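You operate a simulated robot arm through the tools that you are given. There is no shell and no other tool.

You run a simulated robot arm. Do the job below in one go: nothing can be reset, and whatever is moved stays where it is left.

## Task
Gauge cup 375 and put it in the tray for its width.
Fine: switch the width gauge on and press its zero key once first; 55.8 to 56.2 mm goes in the green PASS tray, any other in the orange; wind the jaw open again and leave the gauge on.

Only the result counts: the job must be done as asked and must still hold three seconds after the hand-in. Knocking over, shifting, dropping, spilling or breaking anything else fails it.

## Robot
A 7-joint arm with a two-finger parallel gripper, fixed in place. Base frame: the origin is on the floor under the middle of its stand, x ahead of it, y to its left, z up; the work surface is at about z = 0.88. Readings come in m, rad, newtons and seconds.
With the tool pointing down near the work surface it reaches from about 0.24 to 0.68 m from the base axis. Its first joint turns from -1.152 to 1.152 rad. Payload 2.4 kg.
Tool frame: the origin (TCP) lies between the finger pads and is the grasp point; the fingertips stand 0.03 m ahead of it; z points along the fingers, y is the line along which they close. Largest opening 0.094 m; finger width 0.028, thickness 0.01; the body of the gripper, 0.05 by 0.096 m, starts 0.055 m behind the TCP.
Orientation is that of the tool frame in the base frame, as a unit quaternion [x, y, z, w]. With the fingers straight down and closing along the base's y, the tool's x points along the base's -x, its y along +y and its z along -z.

## Interface
- The arm moves only by the tool step_arm. Its arguments are lists of equal length, an entry for each row: "grip": the gripper command, from -1 (fully open) to 1 (shut), values between in proportion; "translation": the shift along the tool's x, y, z in cm, a list of three; "rot": the turn, a rotation vector about the tool's x, y, z in rad, a list of three. In form: {"grip": [grip, ...], "translation": [[dx, dy, dz], ...], "rot": [[ax, ay, az], ...]}. A call has 1 to 20 rows; each row shifts and turns the commanded pose from where the row before left it, along the tool's axes as they then stand. Each row takes 0.2 s and may step no farther than 0.05 m and 0.15 rad from the row before; otherwise, or with a gripper value out of range, the whole call is refused. Where a pose cannot be reached the arm comes as near as it can. A force on the tool above 50 N (or 10 N above the force at the start of the call, whichever is more), or a blocked arm, ends the call early, and 0.2 s more pass. Each finger travels about 0.153 m/s and halts on what it meets, pressing with about 34 N; the grip force reading is that of the motor and also rises with nothing between the fingers. The clock runs only during rows and for 0.2 s after the last one: add rows that do not move to give the fingers time. It gives the time, the measured TCP pose, the force on the tool (base axes), the opening and the grip force at its end, in the units of the frame above (readings bear some noise), with the torque about the TCP (base axes, N m) and any sound that the robot's microphone picked up.
- Cameras (640 x 400 px; columns grow to the right, rows downward): "scene" is fixed at [0.0234, 0.4609, 1.4494]; the picture's right is [-0.87, -0.50, 0.00], its down [-0.26, 0.46, -0.85] and it looks along [0.43, -0.74, -0.53] (base axes); focal length 310 px, centre (320, 200). "wrist" rides on the gripper at [0.076, 0.014, -0.103] in the tool frame; the picture's right is [-0.18, 0.98, 0.00], its down [-0.75, -0.14, -0.64] and it looks along [-0.63, -0.12, 0.77] (tool axes); focal length 243 px, centre (320, 200). There is no depth. A picture from a camera that has moved, and an enlarged one, comes with that camera's place and axes in the base frame and with its lens.
- snapshot(camera): a new picture of that camera. It takes no simulated time.
- close_up(camera, box): a new picture of the part [left, top, right, bottom] of that camera's present view, enlarged. It takes no simulated time.
- hand_in(): hands the job in; it is judged then, once.

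Nothing tells you positions but the pictures and the camera data. Unless the task says otherwise, let go and move clear before handing in.

The tools are called after "Request:" by a JSON object that holds its "method" and its "body". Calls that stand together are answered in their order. step_arm: Moves the arm, as the interface text tells. Its arguments: {"type":"object","properties":{"grip":{"type":"array","items":{"type":"number"}},"translation":{"type":"array","items":{"type":"array","items":{"type":"number"}}},"rot":{"type":"array","items":{"type":"array","items":{"type":"number"}}}},"required":["grip","translation","rot"]} The other tools are called the same way: snapshot (camera) takes a picture; close_up (camera, box) takes an enlarged picture of a part of a camera's view; hand_in () hands the job in.

At the start:

```text
t: 0.0
tcp_pos: [0.4174, 0.1375, 1.2313]
tcp_rot: [0.0, 1.0, -0.001, 0.0]
force: [0.1, 0.0, 0.0]
wrist_torque: [-0.04, 0.01, 0.02]
opening: 0.0937
grasp_force: 0.0
```

scene: 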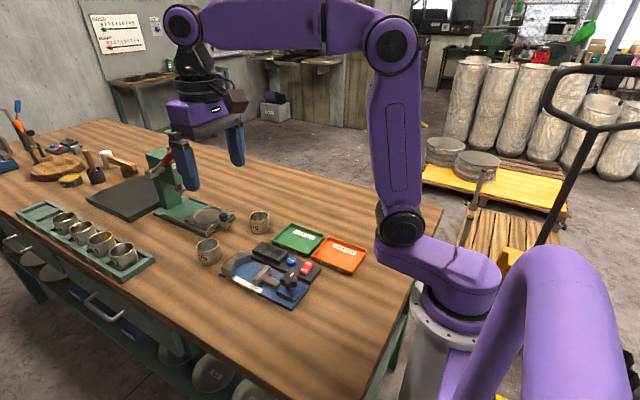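
wrist: 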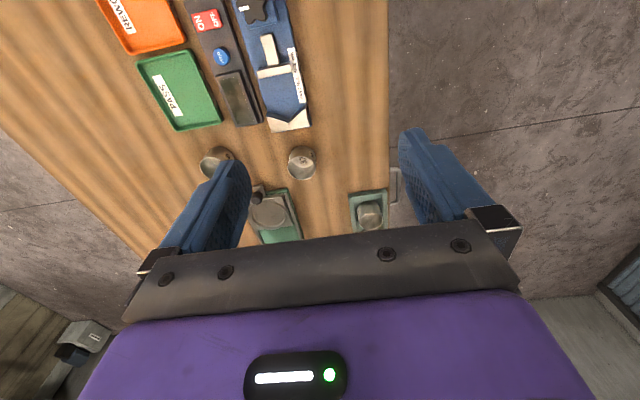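

I see a workbench with a rack of cups, two loose cups, a width gauge with a blue base, and green and orange trays. I'll take close-ups to read the cup numbers and the gauge layout.

Request:
{"method": "close_up", "body": {"camera": "scene", "box": [180, 200, 380, 325]}}

Request:
{"method": "close_up", "body": {"camera": "scene", "box": [10, 180, 210, 305]}}

Request:
{"method": "close_up", "body": {"camera": "wrist", "box": [80, 0, 400, 200]}}

Request:
{"method": "close_up", "body": {"camera": "scene", "box": [80, 0, 180, 62]}}

```text
3.20 times, centred on (280, 262) of scene
camera zoom: at [0.0234, 0.4609, 1.4494], right [-0.87, -0.5, 0.0], down [-0.26, 0.46, -0.85], along [0.43, -0.74, -0.53], focal length 994 px, centre (448, 0)
```

zoom: 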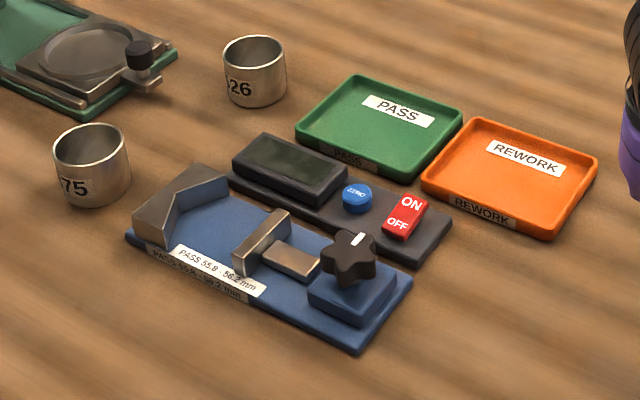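

```text
3.20 times, centred on (110, 242) of scene
camera zoom: at [0.0234, 0.4609, 1.4494], right [-0.87, -0.5, 0.0], down [-0.26, 0.46, -0.85], along [0.43, -0.74, -0.53], focal length 994 px, centre (992, 64)
```

zoom: 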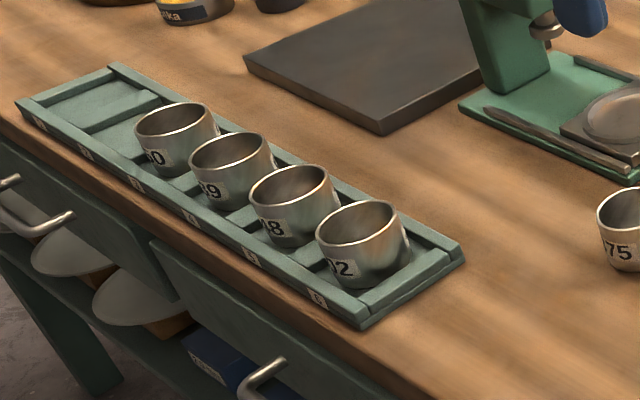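

```text
2.00 times, centred on (240, 100) of wrist
camera zoom: at [0.3406, 0.1525, 1.3327], right [0.18, 0.98, 0.0], down [0.75, -0.14, 0.64], along [0.63, -0.12, -0.77], focal length 485 px, centre (480, 400)
```

zoom: 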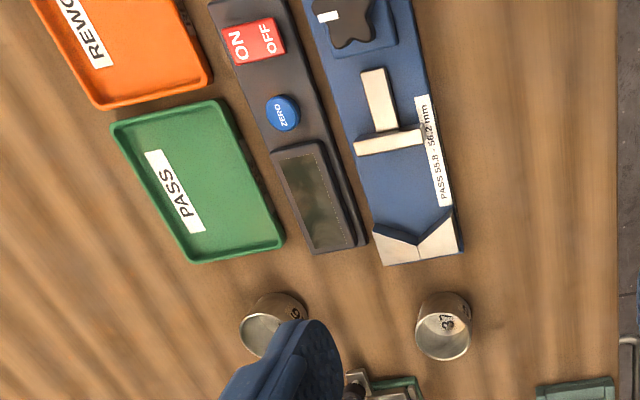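

```text
6.40 times, centred on (130, 31) of scene
camera zoom: at [0.0234, 0.4609, 1.4494], right [-0.87, -0.5, 0.0], down [-0.26, 0.46, -0.85], along [0.43, -0.74, -0.53], focal length 1987 px, centre (1536, 1282)
```

zoom: 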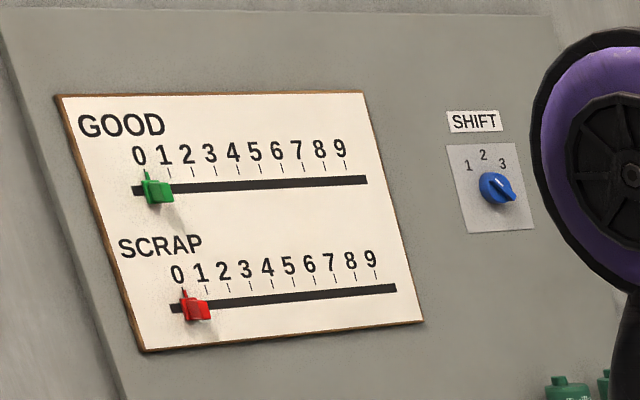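

The cup marked "?75" stands near (0.59, 0.07). The gauge spans about x 0.31–0.53 and y 0.01–0.10, with the V-anvil at the far end and the knob at the near end. I'll move the wrist camera back to get a better look at the gauge.

Request:
{"method": "step_arm", "body": {"grip": [-1, -1, -1, -1, -1], "translation": [[2.8, -2.0, 0.5], [2.8, -2.0, 0.5], [2.8, -2.0, 0.5], [2.8, -2.0, 0.5], [0, 0, 0]], "rot": [[0, 0, 0], [0, 0, 0], [0, 0, 0], [0, 0, 0], [0, 0, 0]]}}

Request:
{"method": "snapshot", "body": {"camera": "wrist"}}

```text
t: 1.2
tcp_pos: [0.3032, 0.0578, 1.2089]
tcp_rot: [0.0, 1.0, 0.0, 0.0]
force: [-0.3, 0.0, -0.3]
wrist_torque: [0.06, -0.01, 0.03]
opening: 0.0941
grasp_force: 0.0
```

```text
taken
camera wrist: at [0.2267, 0.0719, 1.3109], right [0.18, 0.98, 0.0], down [0.75, -0.14, 0.64], along [0.63, -0.12, -0.77], focal length 243 px, centre (320, 200)
```

wrist: 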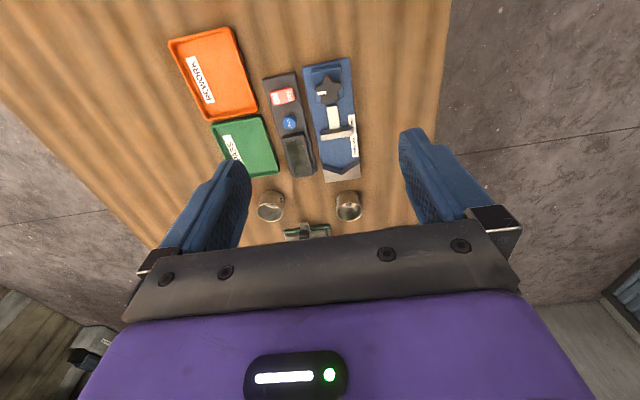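

Request:
{"method": "close_up", "body": {"camera": "wrist", "box": [240, 50, 400, 150]}}

Request:
{"method": "close_up", "body": {"camera": "wrist", "box": [240, 130, 400, 230]}}

Request:
{"method": "close_up", "body": {"camera": "wrist", "box": [160, 20, 320, 120]}}

Request:
{"method": "close_up", "body": {"camera": "scene", "box": [215, 240, 311, 300]}}

Request:
{"method": "close_up", "body": {"camera": "scene", "box": [260, 215, 372, 285]}}

```text
4.00 times, centred on (320, 100) of wrist
camera zoom: at [0.2267, 0.0719, 1.3109], right [0.18, 0.98, 0.0], down [0.75, -0.14, 0.64], along [0.63, -0.12, -0.77], focal length 970 px, centre (320, 600)
```

zoom: 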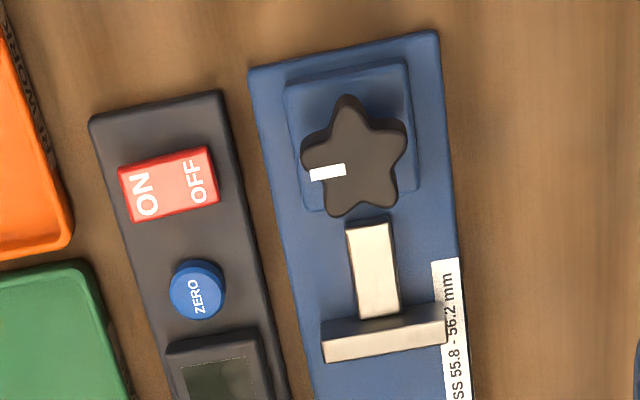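

```text
4.00 times, centred on (320, 180) of wrist
camera zoom: at [0.2267, 0.0719, 1.3109], right [0.18, 0.98, 0.0], down [0.75, -0.14, 0.64], along [0.63, -0.12, -0.77], focal length 970 px, centre (320, 280)
```

zoom: 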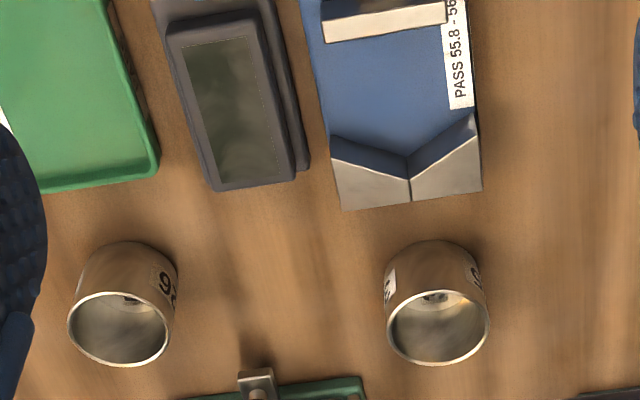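

```text
4.00 times, centred on (240, 70) of wrist
camera zoom: at [0.2267, 0.0719, 1.3109], right [0.18, 0.98, 0.0], down [0.75, -0.14, 0.64], along [0.63, -0.12, -0.77], focal length 970 px, centre (640, 720)
```

zoom: 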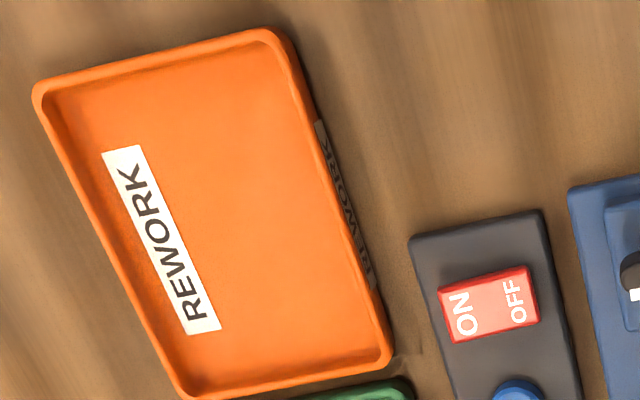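

```text
6.67 times, centred on (263, 270) of scene
camera zoom: at [0.0234, 0.4609, 1.4494], right [-0.87, -0.5, 0.0], down [-0.26, 0.46, -0.85], along [0.43, -0.74, -0.53], focal length 2070 px, centre (700, -267)
```

zoom: 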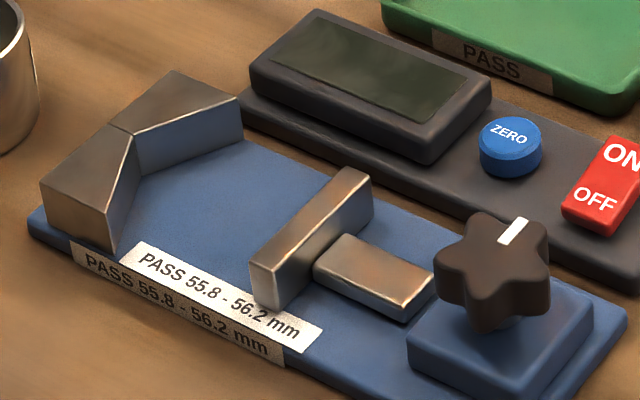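

```text
5.71 times, centred on (316, 250) of scene
camera zoom: at [0.0234, 0.4609, 1.4494], right [-0.87, -0.5, 0.0], down [-0.26, 0.46, -0.85], along [0.43, -0.74, -0.53], focal length 1774 px, centre (343, -86)
```

zoom: 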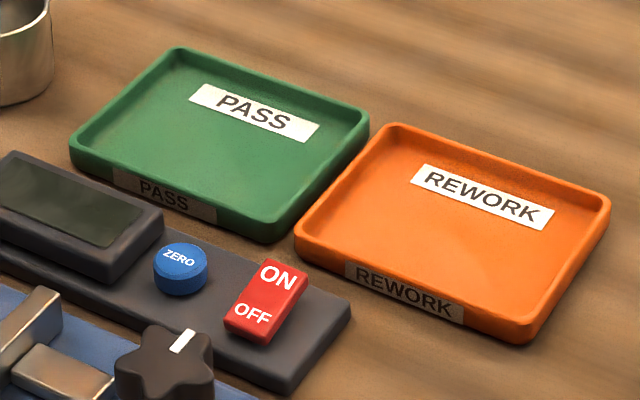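

The gauge's V-anvil is near x 0.495 and the jaw face is near x 0.415. The vertical-axis star knob is at about (0.331, 0.066), the rocker at (0.336, -0.01) with its ON half on the -y side, and ZERO at (0.379, -0.009). I'll close the fingers, move above the ON half, and check the cup's number.

Request:
{"method": "step_arm", "body": {"grip": [1, 1, 1, 1, 1, 1], "translation": [[-0.66, -1.66, 3.6], [-0.66, -1.66, 3.6], [-0.66, -1.66, 3.6], [-0.66, -1.66, 3.6], [-0.66, -1.66, 3.6], [0, 0, 0]], "rot": [[0, 0, 0], [0, 0, 0], [0, 0, 0], [0, 0, 0], [0, 0, 0], [0, 0, 0]]}}

Request:
{"method": "snapshot", "body": {"camera": "wrist"}}

Request:
{"method": "close_up", "body": {"camera": "scene", "box": [188, 232, 228, 272]}}

Request:
{"method": "snapshot", "body": {"camera": "scene"}}

```text
t: 2.6
tcp_pos: [0.3389, -0.0257, 1.0303]
tcp_rot: [0.0, 1.0, 0.0, 0.0]
force: [-0.2, 0.0, 0.5]
wrist_torque: [-0.01, 0.03, -0.04]
opening: 0.0
grasp_force: 33.4
```

```text
taken
camera wrist: at [0.2618, -0.0111, 1.1322], right [0.18, 0.98, 0.0], down [0.75, -0.14, 0.64], along [0.63, -0.12, -0.77], focal length 243 px, centre (320, 200)
```

wrist: 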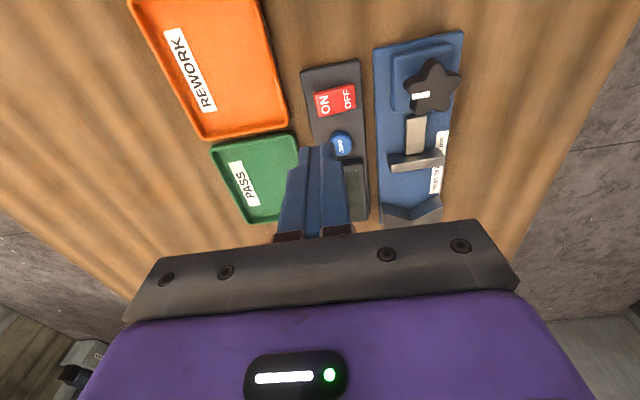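

```text
10.00 times, centred on (208, 252) of scene
camera zoom: at [0.0234, 0.4609, 1.4494], right [-0.87, -0.5, 0.0], down [-0.26, 0.46, -0.85], along [0.43, -0.74, -0.53], focal length 3105 px, centre (1440, -320)
```

zoom: 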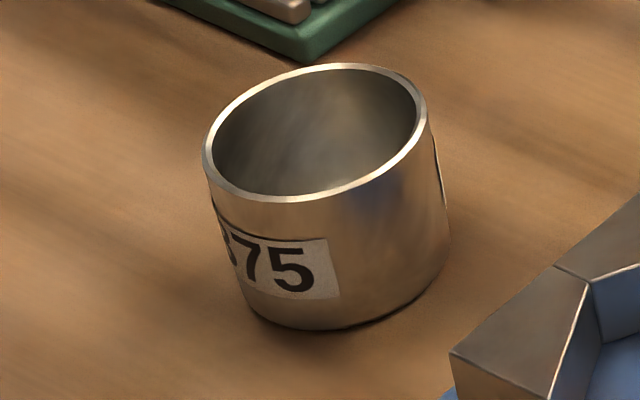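

```text
taken
```

scene: 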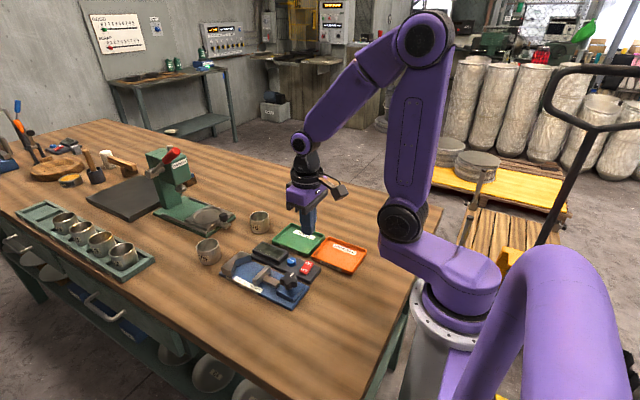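

The cup shows "?75", and I'll confirm the first digit later. The closed fingers hang above the switch, so I'll zoom in to locate the ON half accurately.

Request:
{"method": "close_up", "body": {"camera": "wrist", "box": [270, 50, 398, 130]}}

Request:
{"method": "close_up", "body": {"camera": "wrist", "box": [350, 20, 510, 120]}}

Request:
{"method": "close_up", "body": {"camera": "wrist", "box": [330, 120, 490, 220]}}

Request:
{"method": "close_up", "body": {"camera": "scene", "box": [265, 235, 345, 285]}}

```text
5.00 times, centred on (334, 90) of wrist
camera zoom: at [0.2618, -0.0111, 1.1322], right [0.18, 0.98, 0.0], down [0.75, -0.14, 0.64], along [0.63, -0.12, -0.77], focal length 1213 px, centre (250, 750)
```

zoom: 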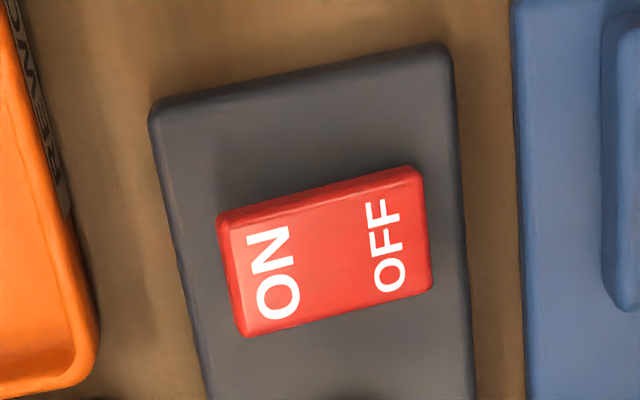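

```text
4.00 times, centred on (430, 70) of wrist
camera zoom: at [0.2618, -0.0111, 1.1322], right [0.18, 0.98, 0.0], down [0.75, -0.14, 0.64], along [0.63, -0.12, -0.77], focal length 970 px, centre (-120, 720)
```

zoom: 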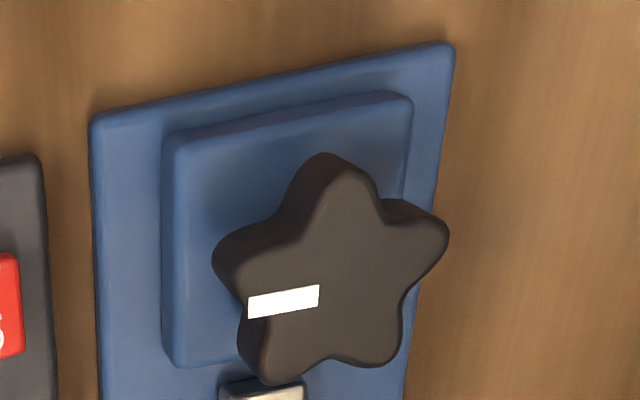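

```text
4.00 times, centred on (410, 170) of wrist
camera zoom: at [0.2618, -0.0111, 1.1322], right [0.18, 0.98, 0.0], down [0.75, -0.14, 0.64], along [0.63, -0.12, -0.77], focal length 970 px, centre (-40, 320)
```

zoom: 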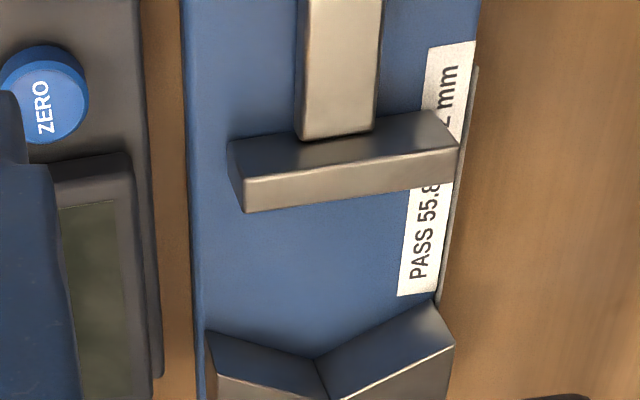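

```text
8.00 times, centred on (305, 260) of scene
camera zoom: at [0.0234, 0.4609, 1.4494], right [-0.87, -0.5, 0.0], down [-0.26, 0.46, -0.85], along [0.43, -0.74, -0.53], focal length 2484 px, centre (440, -280)
```

zoom: 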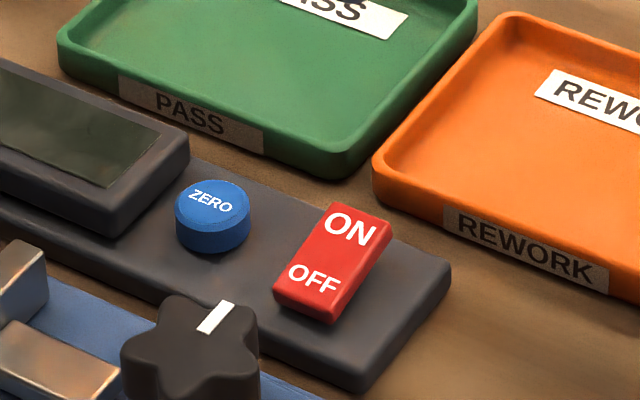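

The ON half's top is at about z 0.911 near (0.335, -0.020), and the OFF side sits lower, so the gauge is off. I'll descend to just above the ON half.

Request:
{"method": "step_arm", "body": {"grip": [1, 1, 1, 1], "translation": [[0.2, 0.1, 3.0], [0.1, 0.05, 3.0], [0, 0, 2.0], [0, 0, 0]], "rot": [[0, 0, 0], [0, 0, 0], [0, 0, 0], [0, 0, 0]]}}

Request:
{"method": "snapshot", "body": {"camera": "wrist"}}

Request:
{"method": "close_up", "body": {"camera": "scene", "box": [257, 225, 353, 285]}}

```text
t: 3.6
tcp_pos: [0.3346, -0.0243, 0.9501]
tcp_rot: [0.001, 1.0, 0.0, 0.001]
force: [-0.7, -0.5, 0.4]
wrist_torque: [-0.02, 0.0, 0.04]
opening: 0.0
grasp_force: 32.9
```

```text
taken
camera wrist: at [0.2588, -0.0101, 1.0529], right [0.19, 0.98, 0.0], down [0.75, -0.14, 0.64], along [0.63, -0.12, -0.77], focal length 243 px, centre (320, 200)
```

wrist: 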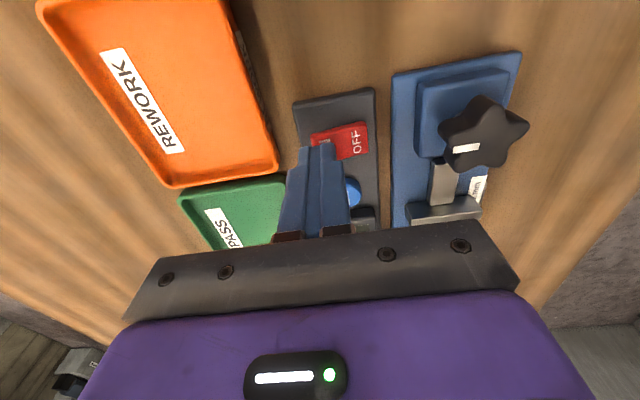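

```text
6.67 times, centred on (305, 255) of scene
camera zoom: at [0.0234, 0.4609, 1.4494], right [-0.87, -0.5, 0.0], down [-0.26, 0.46, -0.85], along [0.43, -0.74, -0.53], focal length 2070 px, centre (420, -167)
```

zoom: 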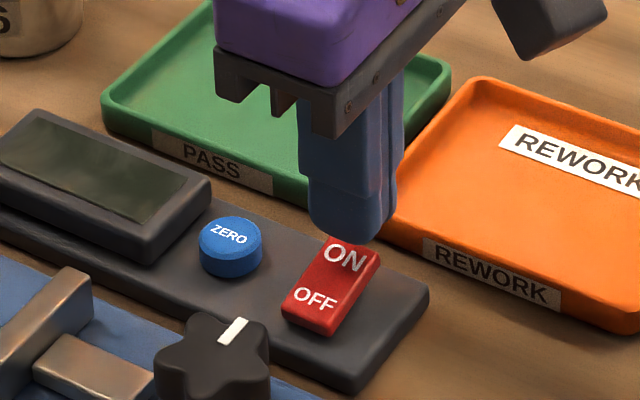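

The fingertips are about 9 mm above the ON half, so I'll press down gently.

Request:
{"method": "step_arm", "body": {"grip": [1, 1, 1, 1, 1, 1], "translation": [[0, 0, 0.4], [0, 0, 0.3], [0, 0, 0.2], [0, 0, 0.2], [0, 0, 0.2], [0, 0, 0]], "rot": [[0, 0, 0], [0, 0, 0], [0, 0, 0], [0, 0, 0], [0, 0, 0], [0, 0, 0]]}}

Request:
{"method": "close_up", "body": {"camera": "scene", "box": [257, 225, 353, 285]}}

```text
t: 5.0
tcp_pos: [0.3347, -0.0237, 0.9372]
tcp_rot: [0.001, 1.0, -0.001, -0.001]
force: [0.4, 0.0, 1.0]
wrist_torque: [-0.05, 0.0, 0.0]
opening: 0.0001
grasp_force: 33.1
```

```text
6.67 times, centred on (305, 255) of scene
camera zoom: at [0.0234, 0.4609, 1.4494], right [-0.87, -0.5, 0.0], down [-0.26, 0.46, -0.85], along [0.43, -0.74, -0.53], focal length 2070 px, centre (420, -167)
```

zoom: 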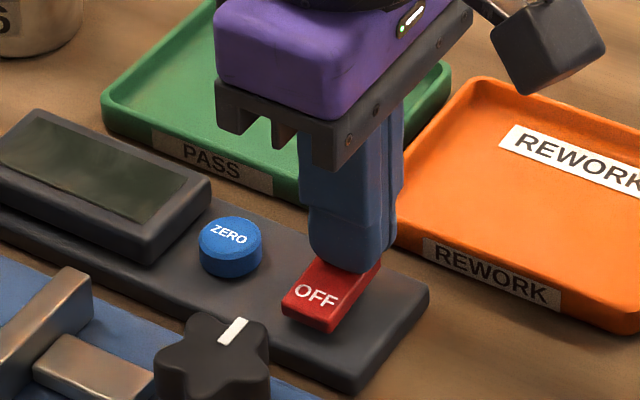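

The tips are just at the surface with almost no force, so I'll press a little further.

Request:
{"method": "step_arm", "body": {"grip": [1, 1, 1, 1], "translation": [[0, 0, 0.15], [0, 0, 0.15], [0, 0, 0.15], [0, 0, 0]], "rot": [[0, 0, 0], [0, 0, 0], [0, 0, 0], [0, 0, 0]]}}

Request:
{"method": "close_up", "body": {"camera": "scene", "box": [257, 225, 353, 285]}}

```text
t: 5.8
tcp_pos: [0.3352, -0.0253, 0.9341]
tcp_rot: [0.002, 1.0, 0.0, 0.001]
force: [-5.0, -2.8, 22.5]
wrist_torque: [0.15, 0.13, 0.06]
opening: 0.0
grasp_force: 33.3
stopped in row 3: the force on the tool passed its limit at 63 N (the readings are from after the stop); the commanded pose is now the measured one
```

```text
6.67 times, centred on (305, 255) of scene
camera zoom: at [0.023, 0.4609, 1.4494], right [-0.87, -0.5, 0.0], down [-0.26, 0.46, -0.85], along [0.43, -0.74, -0.53], focal length 2070 px, centre (420, -167)
```

zoom: 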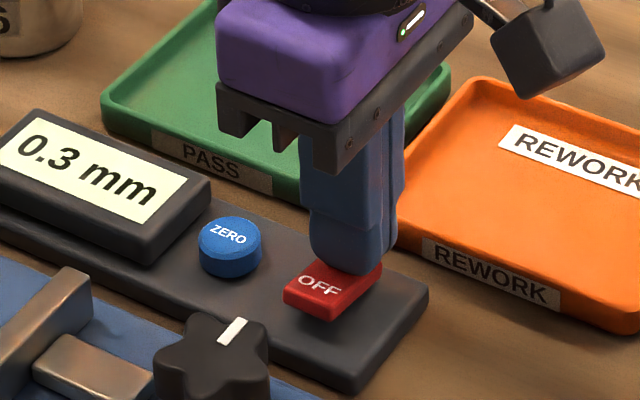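

The gauge is on and reads 0.3 mm. I'll lift and move above the ZERO key at about (0.377, -0.0105), staying clear of the display housing.

Request:
{"method": "step_arm", "body": {"grip": [1, 1, 1, 1, 1, 1], "translation": [[0, 0, -1.5], [0, 0, -1.5], [-2.1, 0.73, 0], [-2.0, 0.73, 0], [0, 0, 0], [0, 0, 0]], "rot": [[0, 0, 0], [0, 0, 0], [0, 0, 0], [0, 0, 0], [0, 0, 0], [0, 0, 0]]}}

Request:
{"method": "snapshot", "body": {"camera": "wrist"}}

Request:
{"method": "close_up", "body": {"camera": "scene", "box": [257, 225, 353, 285]}}

```text
t: 7.2
tcp_pos: [0.3743, -0.0115, 0.9647]
tcp_rot: [0.002, 1.0, 0.0, 0.002]
force: [0.2, -0.5, 0.2]
wrist_torque: [0.0, 0.01, 0.03]
opening: 0.0
grasp_force: 33.2
```

```text
taken
camera wrist: at [0.2982, 0.0037, 1.067], right [0.19, 0.98, 0.0], down [0.75, -0.14, 0.64], along [0.63, -0.12, -0.77], focal length 243 px, centre (320, 200)
```

wrist: 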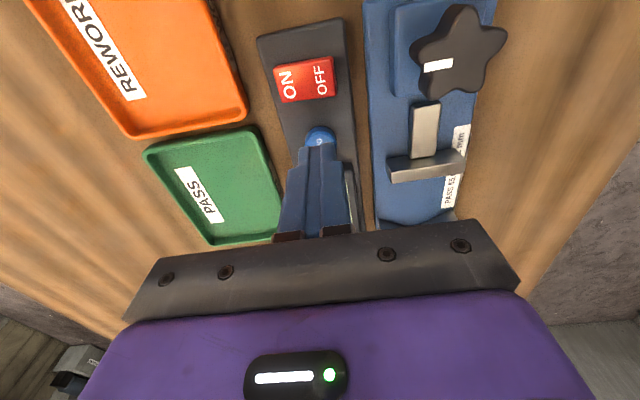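

```text
6.67 times, centred on (305, 255) of scene
camera zoom: at [0.0234, 0.4609, 1.4494], right [-0.87, -0.5, 0.0], down [-0.26, 0.46, -0.85], along [0.43, -0.74, -0.53], focal length 2070 px, centre (420, -167)
```

zoom: 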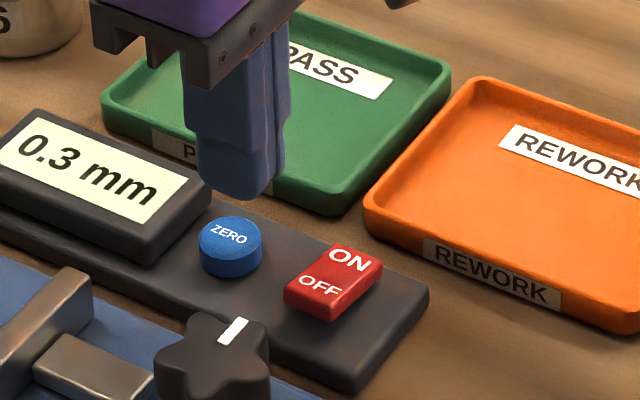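

The fingers are about above ZERO. I'll shift 2 mm in +x and lower to just above the key.

Request:
{"method": "step_arm", "body": {"grip": [1, 1, 1, 1], "translation": [[-0.2, 0.05, 1.0], [0, 0, 1.0], [0, 0, 0.3], [0, 0, 0]], "rot": [[0, 0, 0], [0, 0, 0], [0, 0, 0], [0, 0, 0]]}}

Request:
{"method": "close_up", "body": {"camera": "scene", "box": [257, 225, 353, 285]}}

Request:
{"method": "close_up", "body": {"camera": "wrist", "box": [240, 80, 400, 180]}}

```text
t: 8.2
tcp_pos: [0.3767, -0.0094, 0.9436]
tcp_rot: [0.003, 1.0, 0.0, 0.001]
force: [0.9, 0.1, 0.7]
wrist_torque: [0.02, 0.01, 0.01]
opening: 0.0
grasp_force: 33.2
```

```text
6.67 times, centred on (305, 255) of scene
camera zoom: at [0.0234, 0.4609, 1.4494], right [-0.87, -0.5, 0.0], down [-0.26, 0.46, -0.85], along [0.43, -0.74, -0.53], focal length 2070 px, centre (420, -167)
```

zoom: 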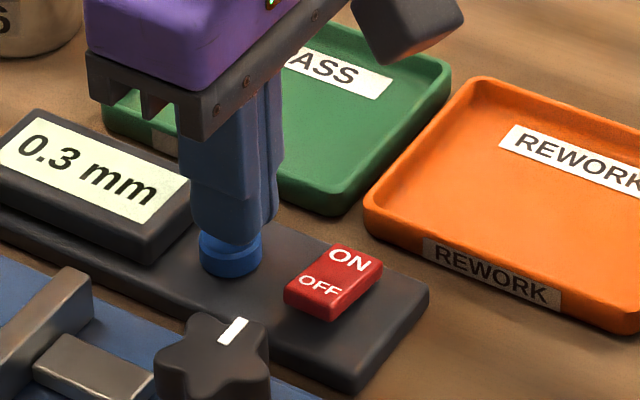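

```text
4.00 times, centred on (320, 130) of wrist
camera zoom: at [0.3014, 0.0051, 1.0446], right [0.19, 0.98, 0.0], down [0.75, -0.14, 0.64], along [0.63, -0.12, -0.77], focal length 970 px, centre (320, 480)
```

zoom: 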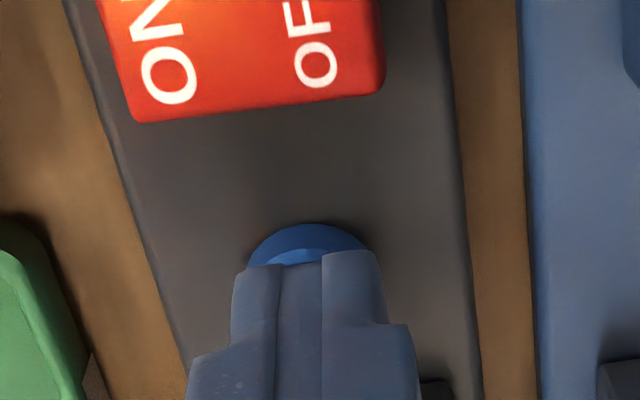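

The fingers are centred over ZERO, so I'll press slowly.

Request:
{"method": "step_arm", "body": {"grip": [1, 1, 1, 1, 1, 1], "translation": [[0, 0, 0.2], [0, 0, 0.2], [0, 0, 0.1], [0, 0, 0.1], [0, 0, 0.1], [0, 0, 0]], "rot": [[0, 0, 0], [0, 0, 0], [0, 0, 0], [0, 0, 0], [0, 0, 0], [0, 0, 0]]}}

Request:
{"method": "close_up", "body": {"camera": "scene", "box": [257, 225, 353, 285]}}

```text
t: 9.6
tcp_pos: [0.3772, -0.0108, 0.9352]
tcp_rot: [0.001, 1.0, -0.001, 0.001]
force: [0.0, -1.2, 0.3]
wrist_torque: [0.01, 0.0, 0.02]
opening: 0.0
grasp_force: 32.6
```

```text
6.67 times, centred on (305, 255) of scene
camera zoom: at [0.0234, 0.4609, 1.4494], right [-0.87, -0.5, 0.0], down [-0.26, 0.46, -0.85], along [0.43, -0.74, -0.53], focal length 2070 px, centre (420, -167)
```

zoom: 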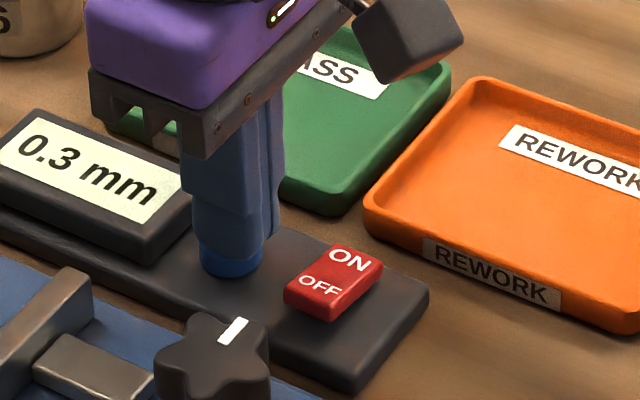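

Request:
{"method": "step_arm", "body": {"grip": [1, 1, 1, 1], "translation": [[0, 0, 0.1], [0, 0, 0.1], [0, 0, 0.1], [0, 0, 0]], "rot": [[0, 0, 0], [0, 0, 0], [0, 0, 0], [0, 0, 0]]}}

Request:
{"method": "close_up", "body": {"camera": "scene", "box": [257, 225, 353, 285]}}

```text
t: 10.6
tcp_pos: [0.3803, -0.0099, 0.9313]
tcp_rot: [0.002, 1.0, 0.001, 0.001]
force: [-1.1, -0.4, 1.7]
wrist_torque: [0.0, 0.03, 0.0]
opening: 0.0
grasp_force: 33.4
```

```text
6.67 times, centred on (305, 255) of scene
camera zoom: at [0.0233, 0.4609, 1.4494], right [-0.87, -0.5, 0.0], down [-0.26, 0.46, -0.85], along [0.43, -0.74, -0.53], focal length 2070 px, centre (420, -167)
```

zoom: 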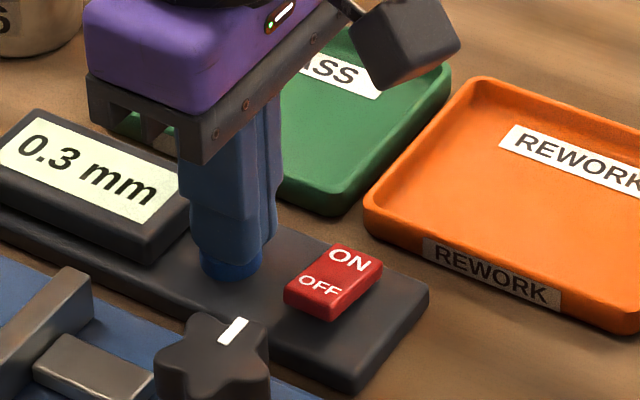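

Request:
{"method": "step_arm", "body": {"grip": [1, 1, 1], "translation": [[0, 0, 0.1], [0, 0, 0.1], [0, 0, 0]], "rot": [[0, 0, 0], [0, 0, 0], [0, 0, 0]]}}

Request:
{"method": "close_up", "body": {"camera": "scene", "box": [257, 225, 353, 285]}}

```text
t: 11.3
tcp_pos: [0.3792, -0.0098, 0.93]
tcp_rot: [0.002, 1.0, -0.001, 0.002]
force: [2.0, 0.7, 3.1]
wrist_torque: [0.01, -0.01, 0.0]
opening: 0.0
grasp_force: 33.3
heard: click
```

```text
6.67 times, centred on (305, 255) of scene
camera zoom: at [0.0234, 0.461, 1.4493], right [-0.87, -0.5, 0.0], down [-0.26, 0.46, -0.85], along [0.43, -0.74, -0.53], focal length 2070 px, centre (420, -167)
```

zoom: 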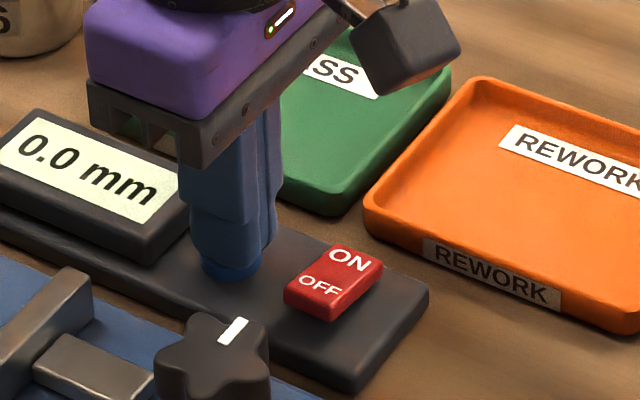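

The gauge clicked once and now reads 0.0 mm. I'll lift straight up, open the gripper, and move toward cup 375.

Request:
{"method": "step_arm", "body": {"grip": [1, 1, 1, 1, -1, -1, -1, -1], "translation": [[0, 0, -2], [0, 0, -4.5], [0, 0, -4.5], [0, 0, -4], [-4, 2.7, 0], [-4, 2.7, 0], [-4, 2.6, 0], [0, 0, 0]], "rot": [[0, 0, 0], [0, 0, 0], [0, 0, 0], [0, 0, 0], [0, 0, 0], [0, 0, 0], [0, 0, 0], [0, 0, 0]]}}

Request:
{"method": "snapshot", "body": {"camera": "wrist"}}

Request:
{"method": "snapshot", "body": {"camera": "scene"}}

```text
t: 13.2
tcp_pos: [0.499, 0.0678, 1.0778]
tcp_rot: [0.002, 1.0, 0.0, 0.002]
force: [0.7, -1.0, -0.8]
wrist_torque: [-0.01, 0.01, 0.02]
opening: 0.0941
grasp_force: 0.1
```

```text
taken
camera wrist: at [0.4234, 0.083, 1.18], right [0.19, 0.98, 0.0], down [0.75, -0.14, 0.64], along [0.63, -0.12, -0.77], focal length 243 px, centre (320, 200)
```

wrist: 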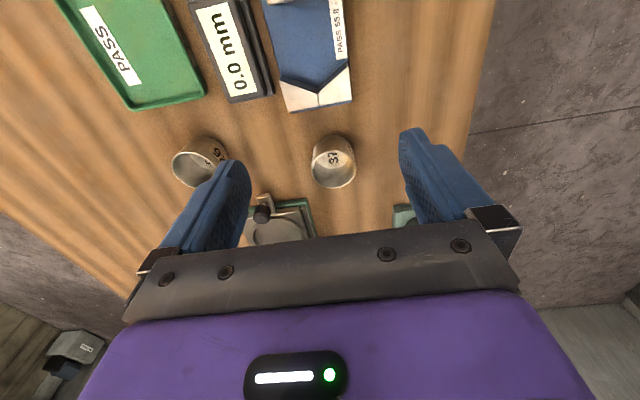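

```text
taken
```

scene: 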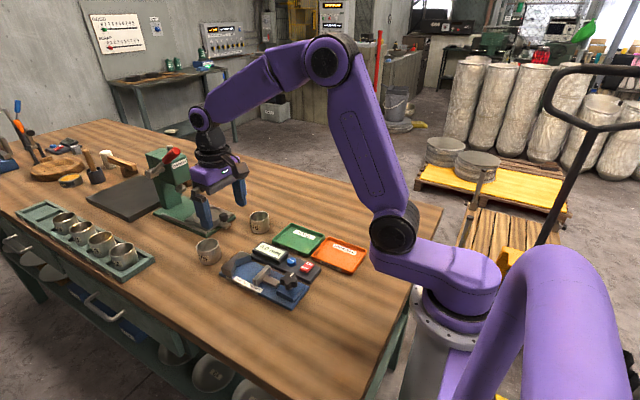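

Request:
{"method": "close_up", "body": {"camera": "wrist", "box": [280, 110, 392, 180]}}

Request:
{"method": "close_up", "body": {"camera": "wrist", "box": [160, 110, 272, 180]}}

Request:
{"method": "close_up", "body": {"camera": "wrist", "box": [230, 0, 390, 100]}}

Request:
{"method": "close_up", "body": {"camera": "scene", "box": [176, 210, 288, 280]}}

```text
5.71 times, centred on (336, 145) of wrist
camera zoom: at [0.4234, 0.083, 1.18], right [0.19, 0.98, 0.0], down [0.75, -0.14, 0.64], along [0.63, -0.12, -0.77], focal length 1386 px, centre (229, 514)
```

zoom: 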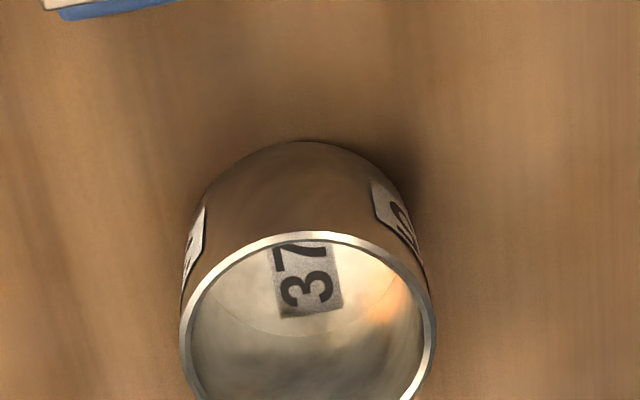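

```text
5.71 times, centred on (216, 145) of wrist
camera zoom: at [0.4234, 0.083, 1.18], right [0.19, 0.98, 0.0], down [0.75, -0.14, 0.64], along [0.63, -0.12, -0.77], focal length 1386 px, centre (914, 514)
```

zoom: 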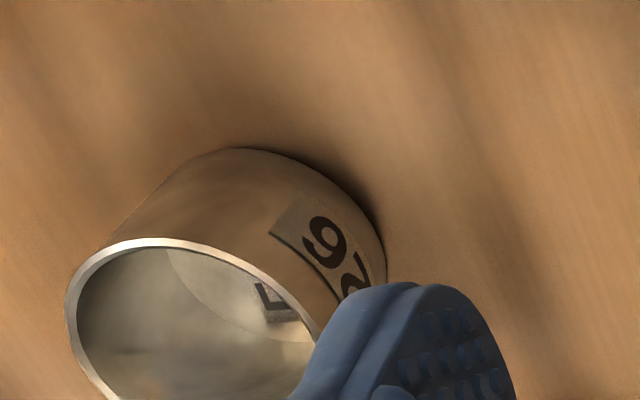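

```text
4.00 times, centred on (310, 50) of wrist
camera zoom: at [0.4234, 0.083, 1.18], right [0.19, 0.98, 0.0], down [0.75, -0.14, 0.64], along [0.63, -0.12, -0.77], focal length 970 px, centre (360, 800)
```

zoom: 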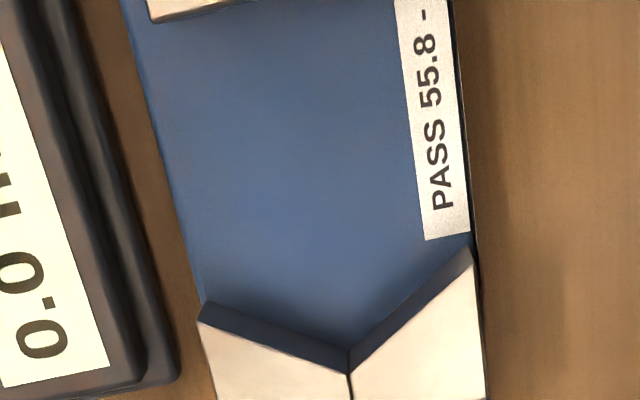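

```text
5.71 times, centred on (232, 245) of scene
camera zoom: at [0.0234, 0.461, 1.4494], right [-0.87, -0.5, 0.0], down [-0.26, 0.46, -0.85], along [0.43, -0.74, -0.53], focal length 1774 px, centre (823, -57)
```

zoom: 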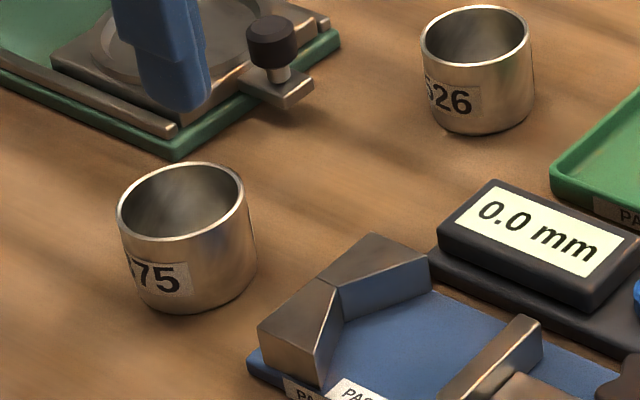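

This is confirmed as cup 375: "37" is visible through the inside and "75" from outside. Its centre is near (0.584, 0.0705) with the rim at z 0.928. I'll grip it 5 mm toward -x of its centre so the fingers later clear the anvil arms.

Request:
{"method": "step_arm", "body": {"grip": [-1, -1, -1, -1, -1, -1, -1], "translation": [[-4, 0.13, 0], [-4, 0.13, 0], [0, 0, 4], [0, 0, 4], [0, 0, 4], [0, 0, 3], [0, 0, 0]], "rot": [[0, 0, 0], [0, 0, 0], [0, 0, 0], [0, 0, 0], [0, 0, 0], [0, 0, 0], [0, 0, 0]]}}

Request:
{"method": "snapshot", "body": {"camera": "wrist"}}

Request:
{"method": "close_up", "body": {"camera": "scene", "box": [160, 200, 288, 280]}}

```text
t: 14.8
tcp_pos: [0.5794, 0.0712, 0.929]
tcp_rot: [0.002, 1.0, 0.001, 0.001]
force: [-0.5, 0.2, 0.6]
wrist_torque: [0.02, -0.05, 0.0]
opening: 0.094
grasp_force: 0.0
```

```text
taken
camera wrist: at [0.503, 0.0869, 1.0307], right [0.19, 0.98, 0.0], down [0.75, -0.14, 0.64], along [0.63, -0.12, -0.77], focal length 243 px, centre (320, 200)
```

wrist: 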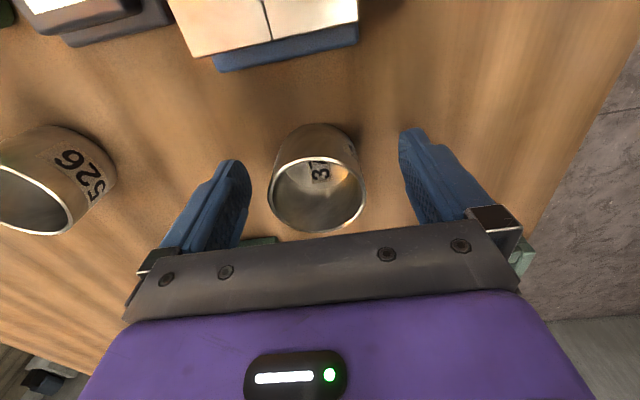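

```text
5.00 times, centred on (224, 240) of scene
camera zoom: at [0.0234, 0.4609, 1.4494], right [-0.87, -0.5, 0.0], down [-0.26, 0.46, -0.85], along [0.43, -0.74, -0.53], focal length 1552 px, centre (800, 0)
```

zoom: 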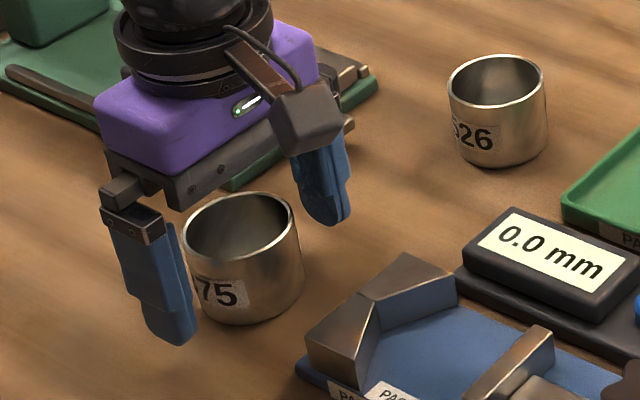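

The fingers straddle the cup cleanly. I'll lower 1 cm and close.

Request:
{"method": "step_arm", "body": {"grip": [-1, -1, 1, 1, 1, 1], "translation": [[0, 0, 1.0], [0, 0, 0], [0, 0, 0], [0, 0, 0], [0, 0, 0], [0, 0, 0]], "rot": [[0, 0, 0], [0, 0, 0], [0, 0, 0], [0, 0, 0], [0, 0, 0], [0, 0, 0]]}}

Request:
{"method": "snapshot", "body": {"camera": "wrist"}}

```text
t: 16.1
tcp_pos: [0.5786, 0.0718, 0.9199]
tcp_rot: [0.002, 1.0, 0.0, 0.001]
force: [0.2, 0.6, 0.1]
wrist_torque: [0.01, -0.03, 0.0]
opening: 0.0585
grasp_force: 33.9
```

```text
taken
camera wrist: at [0.5025, 0.087, 1.0213], right [0.19, 0.98, 0.0], down [0.75, -0.14, 0.64], along [0.63, -0.12, -0.77], focal length 243 px, centre (320, 200)
```

wrist: 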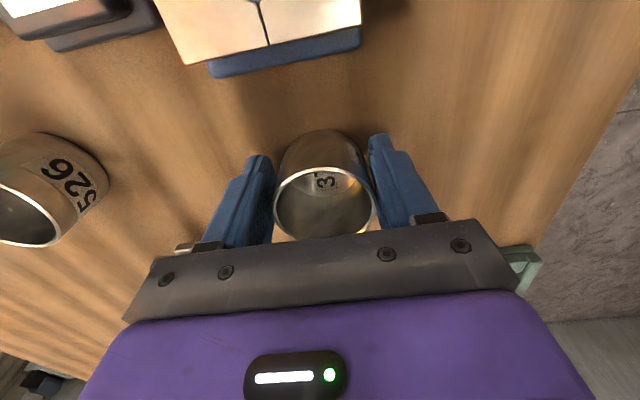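

The cup is gripped with an opening of 58.5 mm. I'll lift it and carry it above the gap between the anvil and the jaw.

Request:
{"method": "step_arm", "body": {"grip": [1, 1, 1, 1, 1, 1, 1, 1, 1, 1], "translation": [[0, 0, -1], [0, 0, -2], [0, 0, -3], [0, 0, -3], [3.1, -0.12, 0], [3.1, -0.12, 0], [3.1, -0.12, 0], [3.0, -0.1, 0], [0, 0, 0], [0, 0, 0]], "rot": [[0, 0, 0], [0, 0, 0], [0, 0, 0], [0, 0, 0], [0, 0, 0], [0, 0, 0], [0, 0, 0], [0, 0, 0], [0, 0, 0], [0, 0, 0]]}}

Request:
{"method": "snapshot", "body": {"camera": "wrist"}}

Request:
{"method": "close_up", "body": {"camera": "scene", "box": [200, 200, 328, 280]}}

```text
t: 18.4
tcp_pos: [0.4564, 0.0698, 1.0081]
tcp_rot: [0.002, 1.0, 0.0, 0.001]
force: [-0.2, 0.1, -0.1]
wrist_torque: [-0.04, 0.0, 0.04]
opening: 0.0002
grasp_force: 32.9
```

```text
taken
camera wrist: at [0.3796, 0.0843, 1.1109], right [0.19, 0.98, 0.0], down [0.75, -0.14, 0.64], along [0.63, -0.12, -0.77], focal length 243 px, centre (320, 200)
```

wrist: 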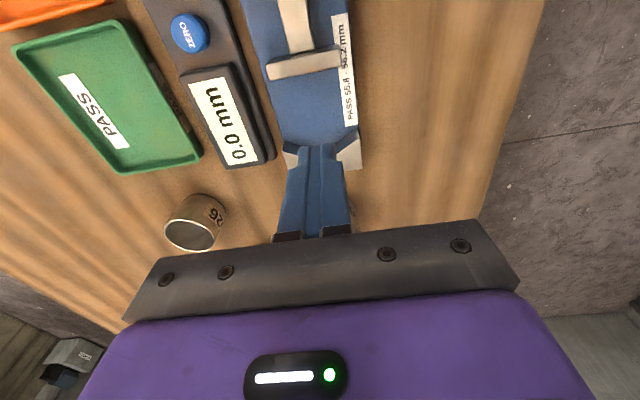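

```text
5.00 times, centred on (264, 240) of scene
camera zoom: at [0.0234, 0.4609, 1.4494], right [-0.87, -0.5, 0.0], down [-0.26, 0.46, -0.85], along [0.43, -0.74, -0.53], focal length 1552 px, centre (600, 0)
```

zoom: 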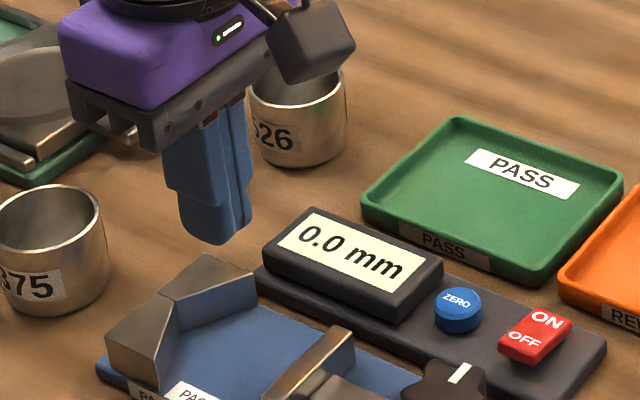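

The cup was left behind; the grip slipped and the fingers are now empty. I'll check where the cup is standing.

Request:
{"method": "snapshot", "body": {"camera": "scene"}}

Request:
{"method": "close_up", "body": {"camera": "scene", "box": [160, 220, 256, 280]}}

```text
taken
```

scene: 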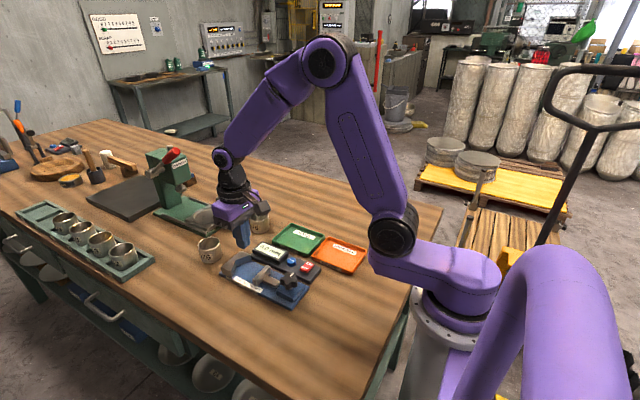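

```text
6.67 times, centred on (208, 250) of scene
camera zoom: at [0.0234, 0.4609, 1.4494], right [-0.87, -0.5, 0.0], down [-0.26, 0.46, -0.85], along [0.43, -0.74, -0.53], focal length 2070 px, centre (1067, -133)
```

zoom: 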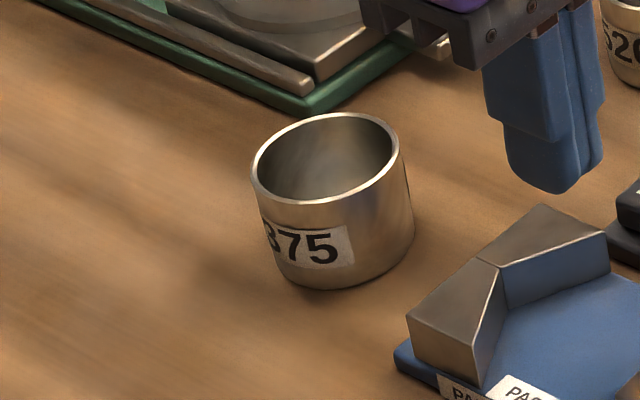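

The cup is still upright at about (0.585, 0.061), having shifted slightly. I'll go back above it, open, and look before regripping it centred this time.

Request:
{"method": "step_arm", "body": {"grip": [-1, -1, -1, -1, -1], "translation": [[-4, -0.3, 0], [-4, -0.3, 0], [-3.9, -0.2, 1.5], [0, 0, 1.8], [0, 0, 0]], "rot": [[0, 0, 0], [0, 0, 0], [0, 0, 0], [0, 0, 0], [0, 0, 0]]}}

Request:
{"method": "snapshot", "body": {"camera": "wrist"}}

Request:
{"method": "close_up", "body": {"camera": "scene", "box": [160, 200, 288, 280]}}

```text
t: 19.6
tcp_pos: [0.5754, 0.0586, 0.9743]
tcp_rot: [0.002, 1.0, 0.0, 0.0]
force: [-0.6, 0.8, 0.2]
wrist_torque: [0.0, 0.02, -0.02]
opening: 0.094
grasp_force: 0.0
```

```text
taken
camera wrist: at [0.4992, 0.0738, 1.0767], right [0.19, 0.98, 0.0], down [0.75, -0.14, 0.64], along [0.63, -0.12, -0.77], focal length 243 px, centre (320, 200)
```

wrist: 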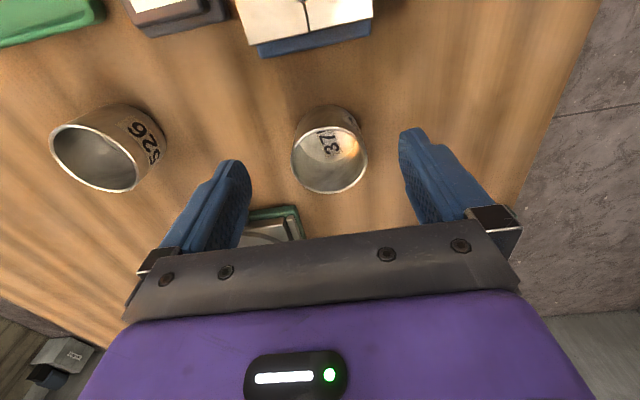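

```text
5.00 times, centred on (224, 240) of scene
camera zoom: at [0.0234, 0.4609, 1.4494], right [-0.87, -0.5, 0.0], down [-0.26, 0.46, -0.85], along [0.43, -0.74, -0.53], focal length 1552 px, centre (800, 0)
```

zoom: 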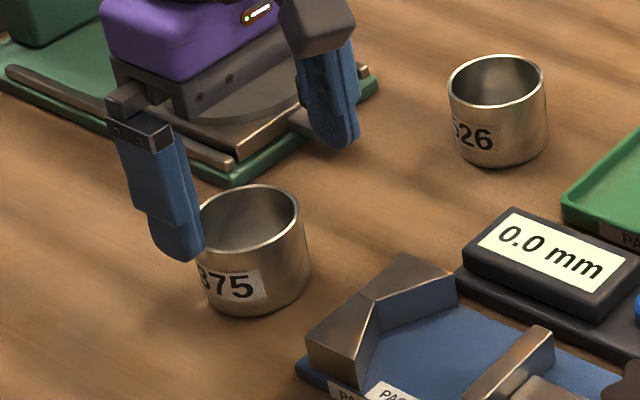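

Request:
{"method": "close_up", "body": {"camera": "wrist", "box": [266, 100, 394, 200]}}

Request:
{"method": "close_up", "body": {"camera": "wrist", "box": [380, 110, 540, 250]}}

```text
4.00 times, centred on (330, 150) of wrist
camera zoom: at [0.4992, 0.0738, 1.0767], right [0.19, 0.98, 0.0], down [0.75, -0.14, 0.64], along [0.63, -0.12, -0.77], focal length 970 px, centre (280, 400)
```

zoom: 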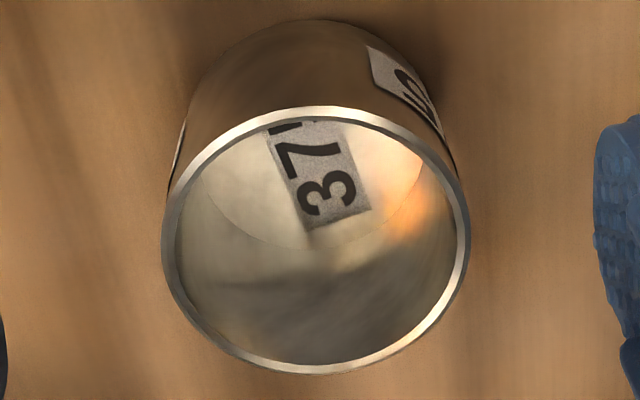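

```text
2.86 times, centred on (460, 180) of wrist
camera zoom: at [0.4992, 0.0738, 1.0767], right [0.19, 0.98, 0.0], down [0.75, -0.14, 0.64], along [0.63, -0.12, -0.77], focal length 693 px, centre (-80, 257)
```

zoom: 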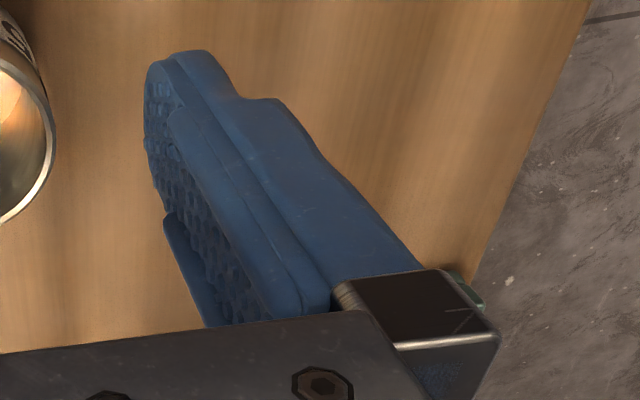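

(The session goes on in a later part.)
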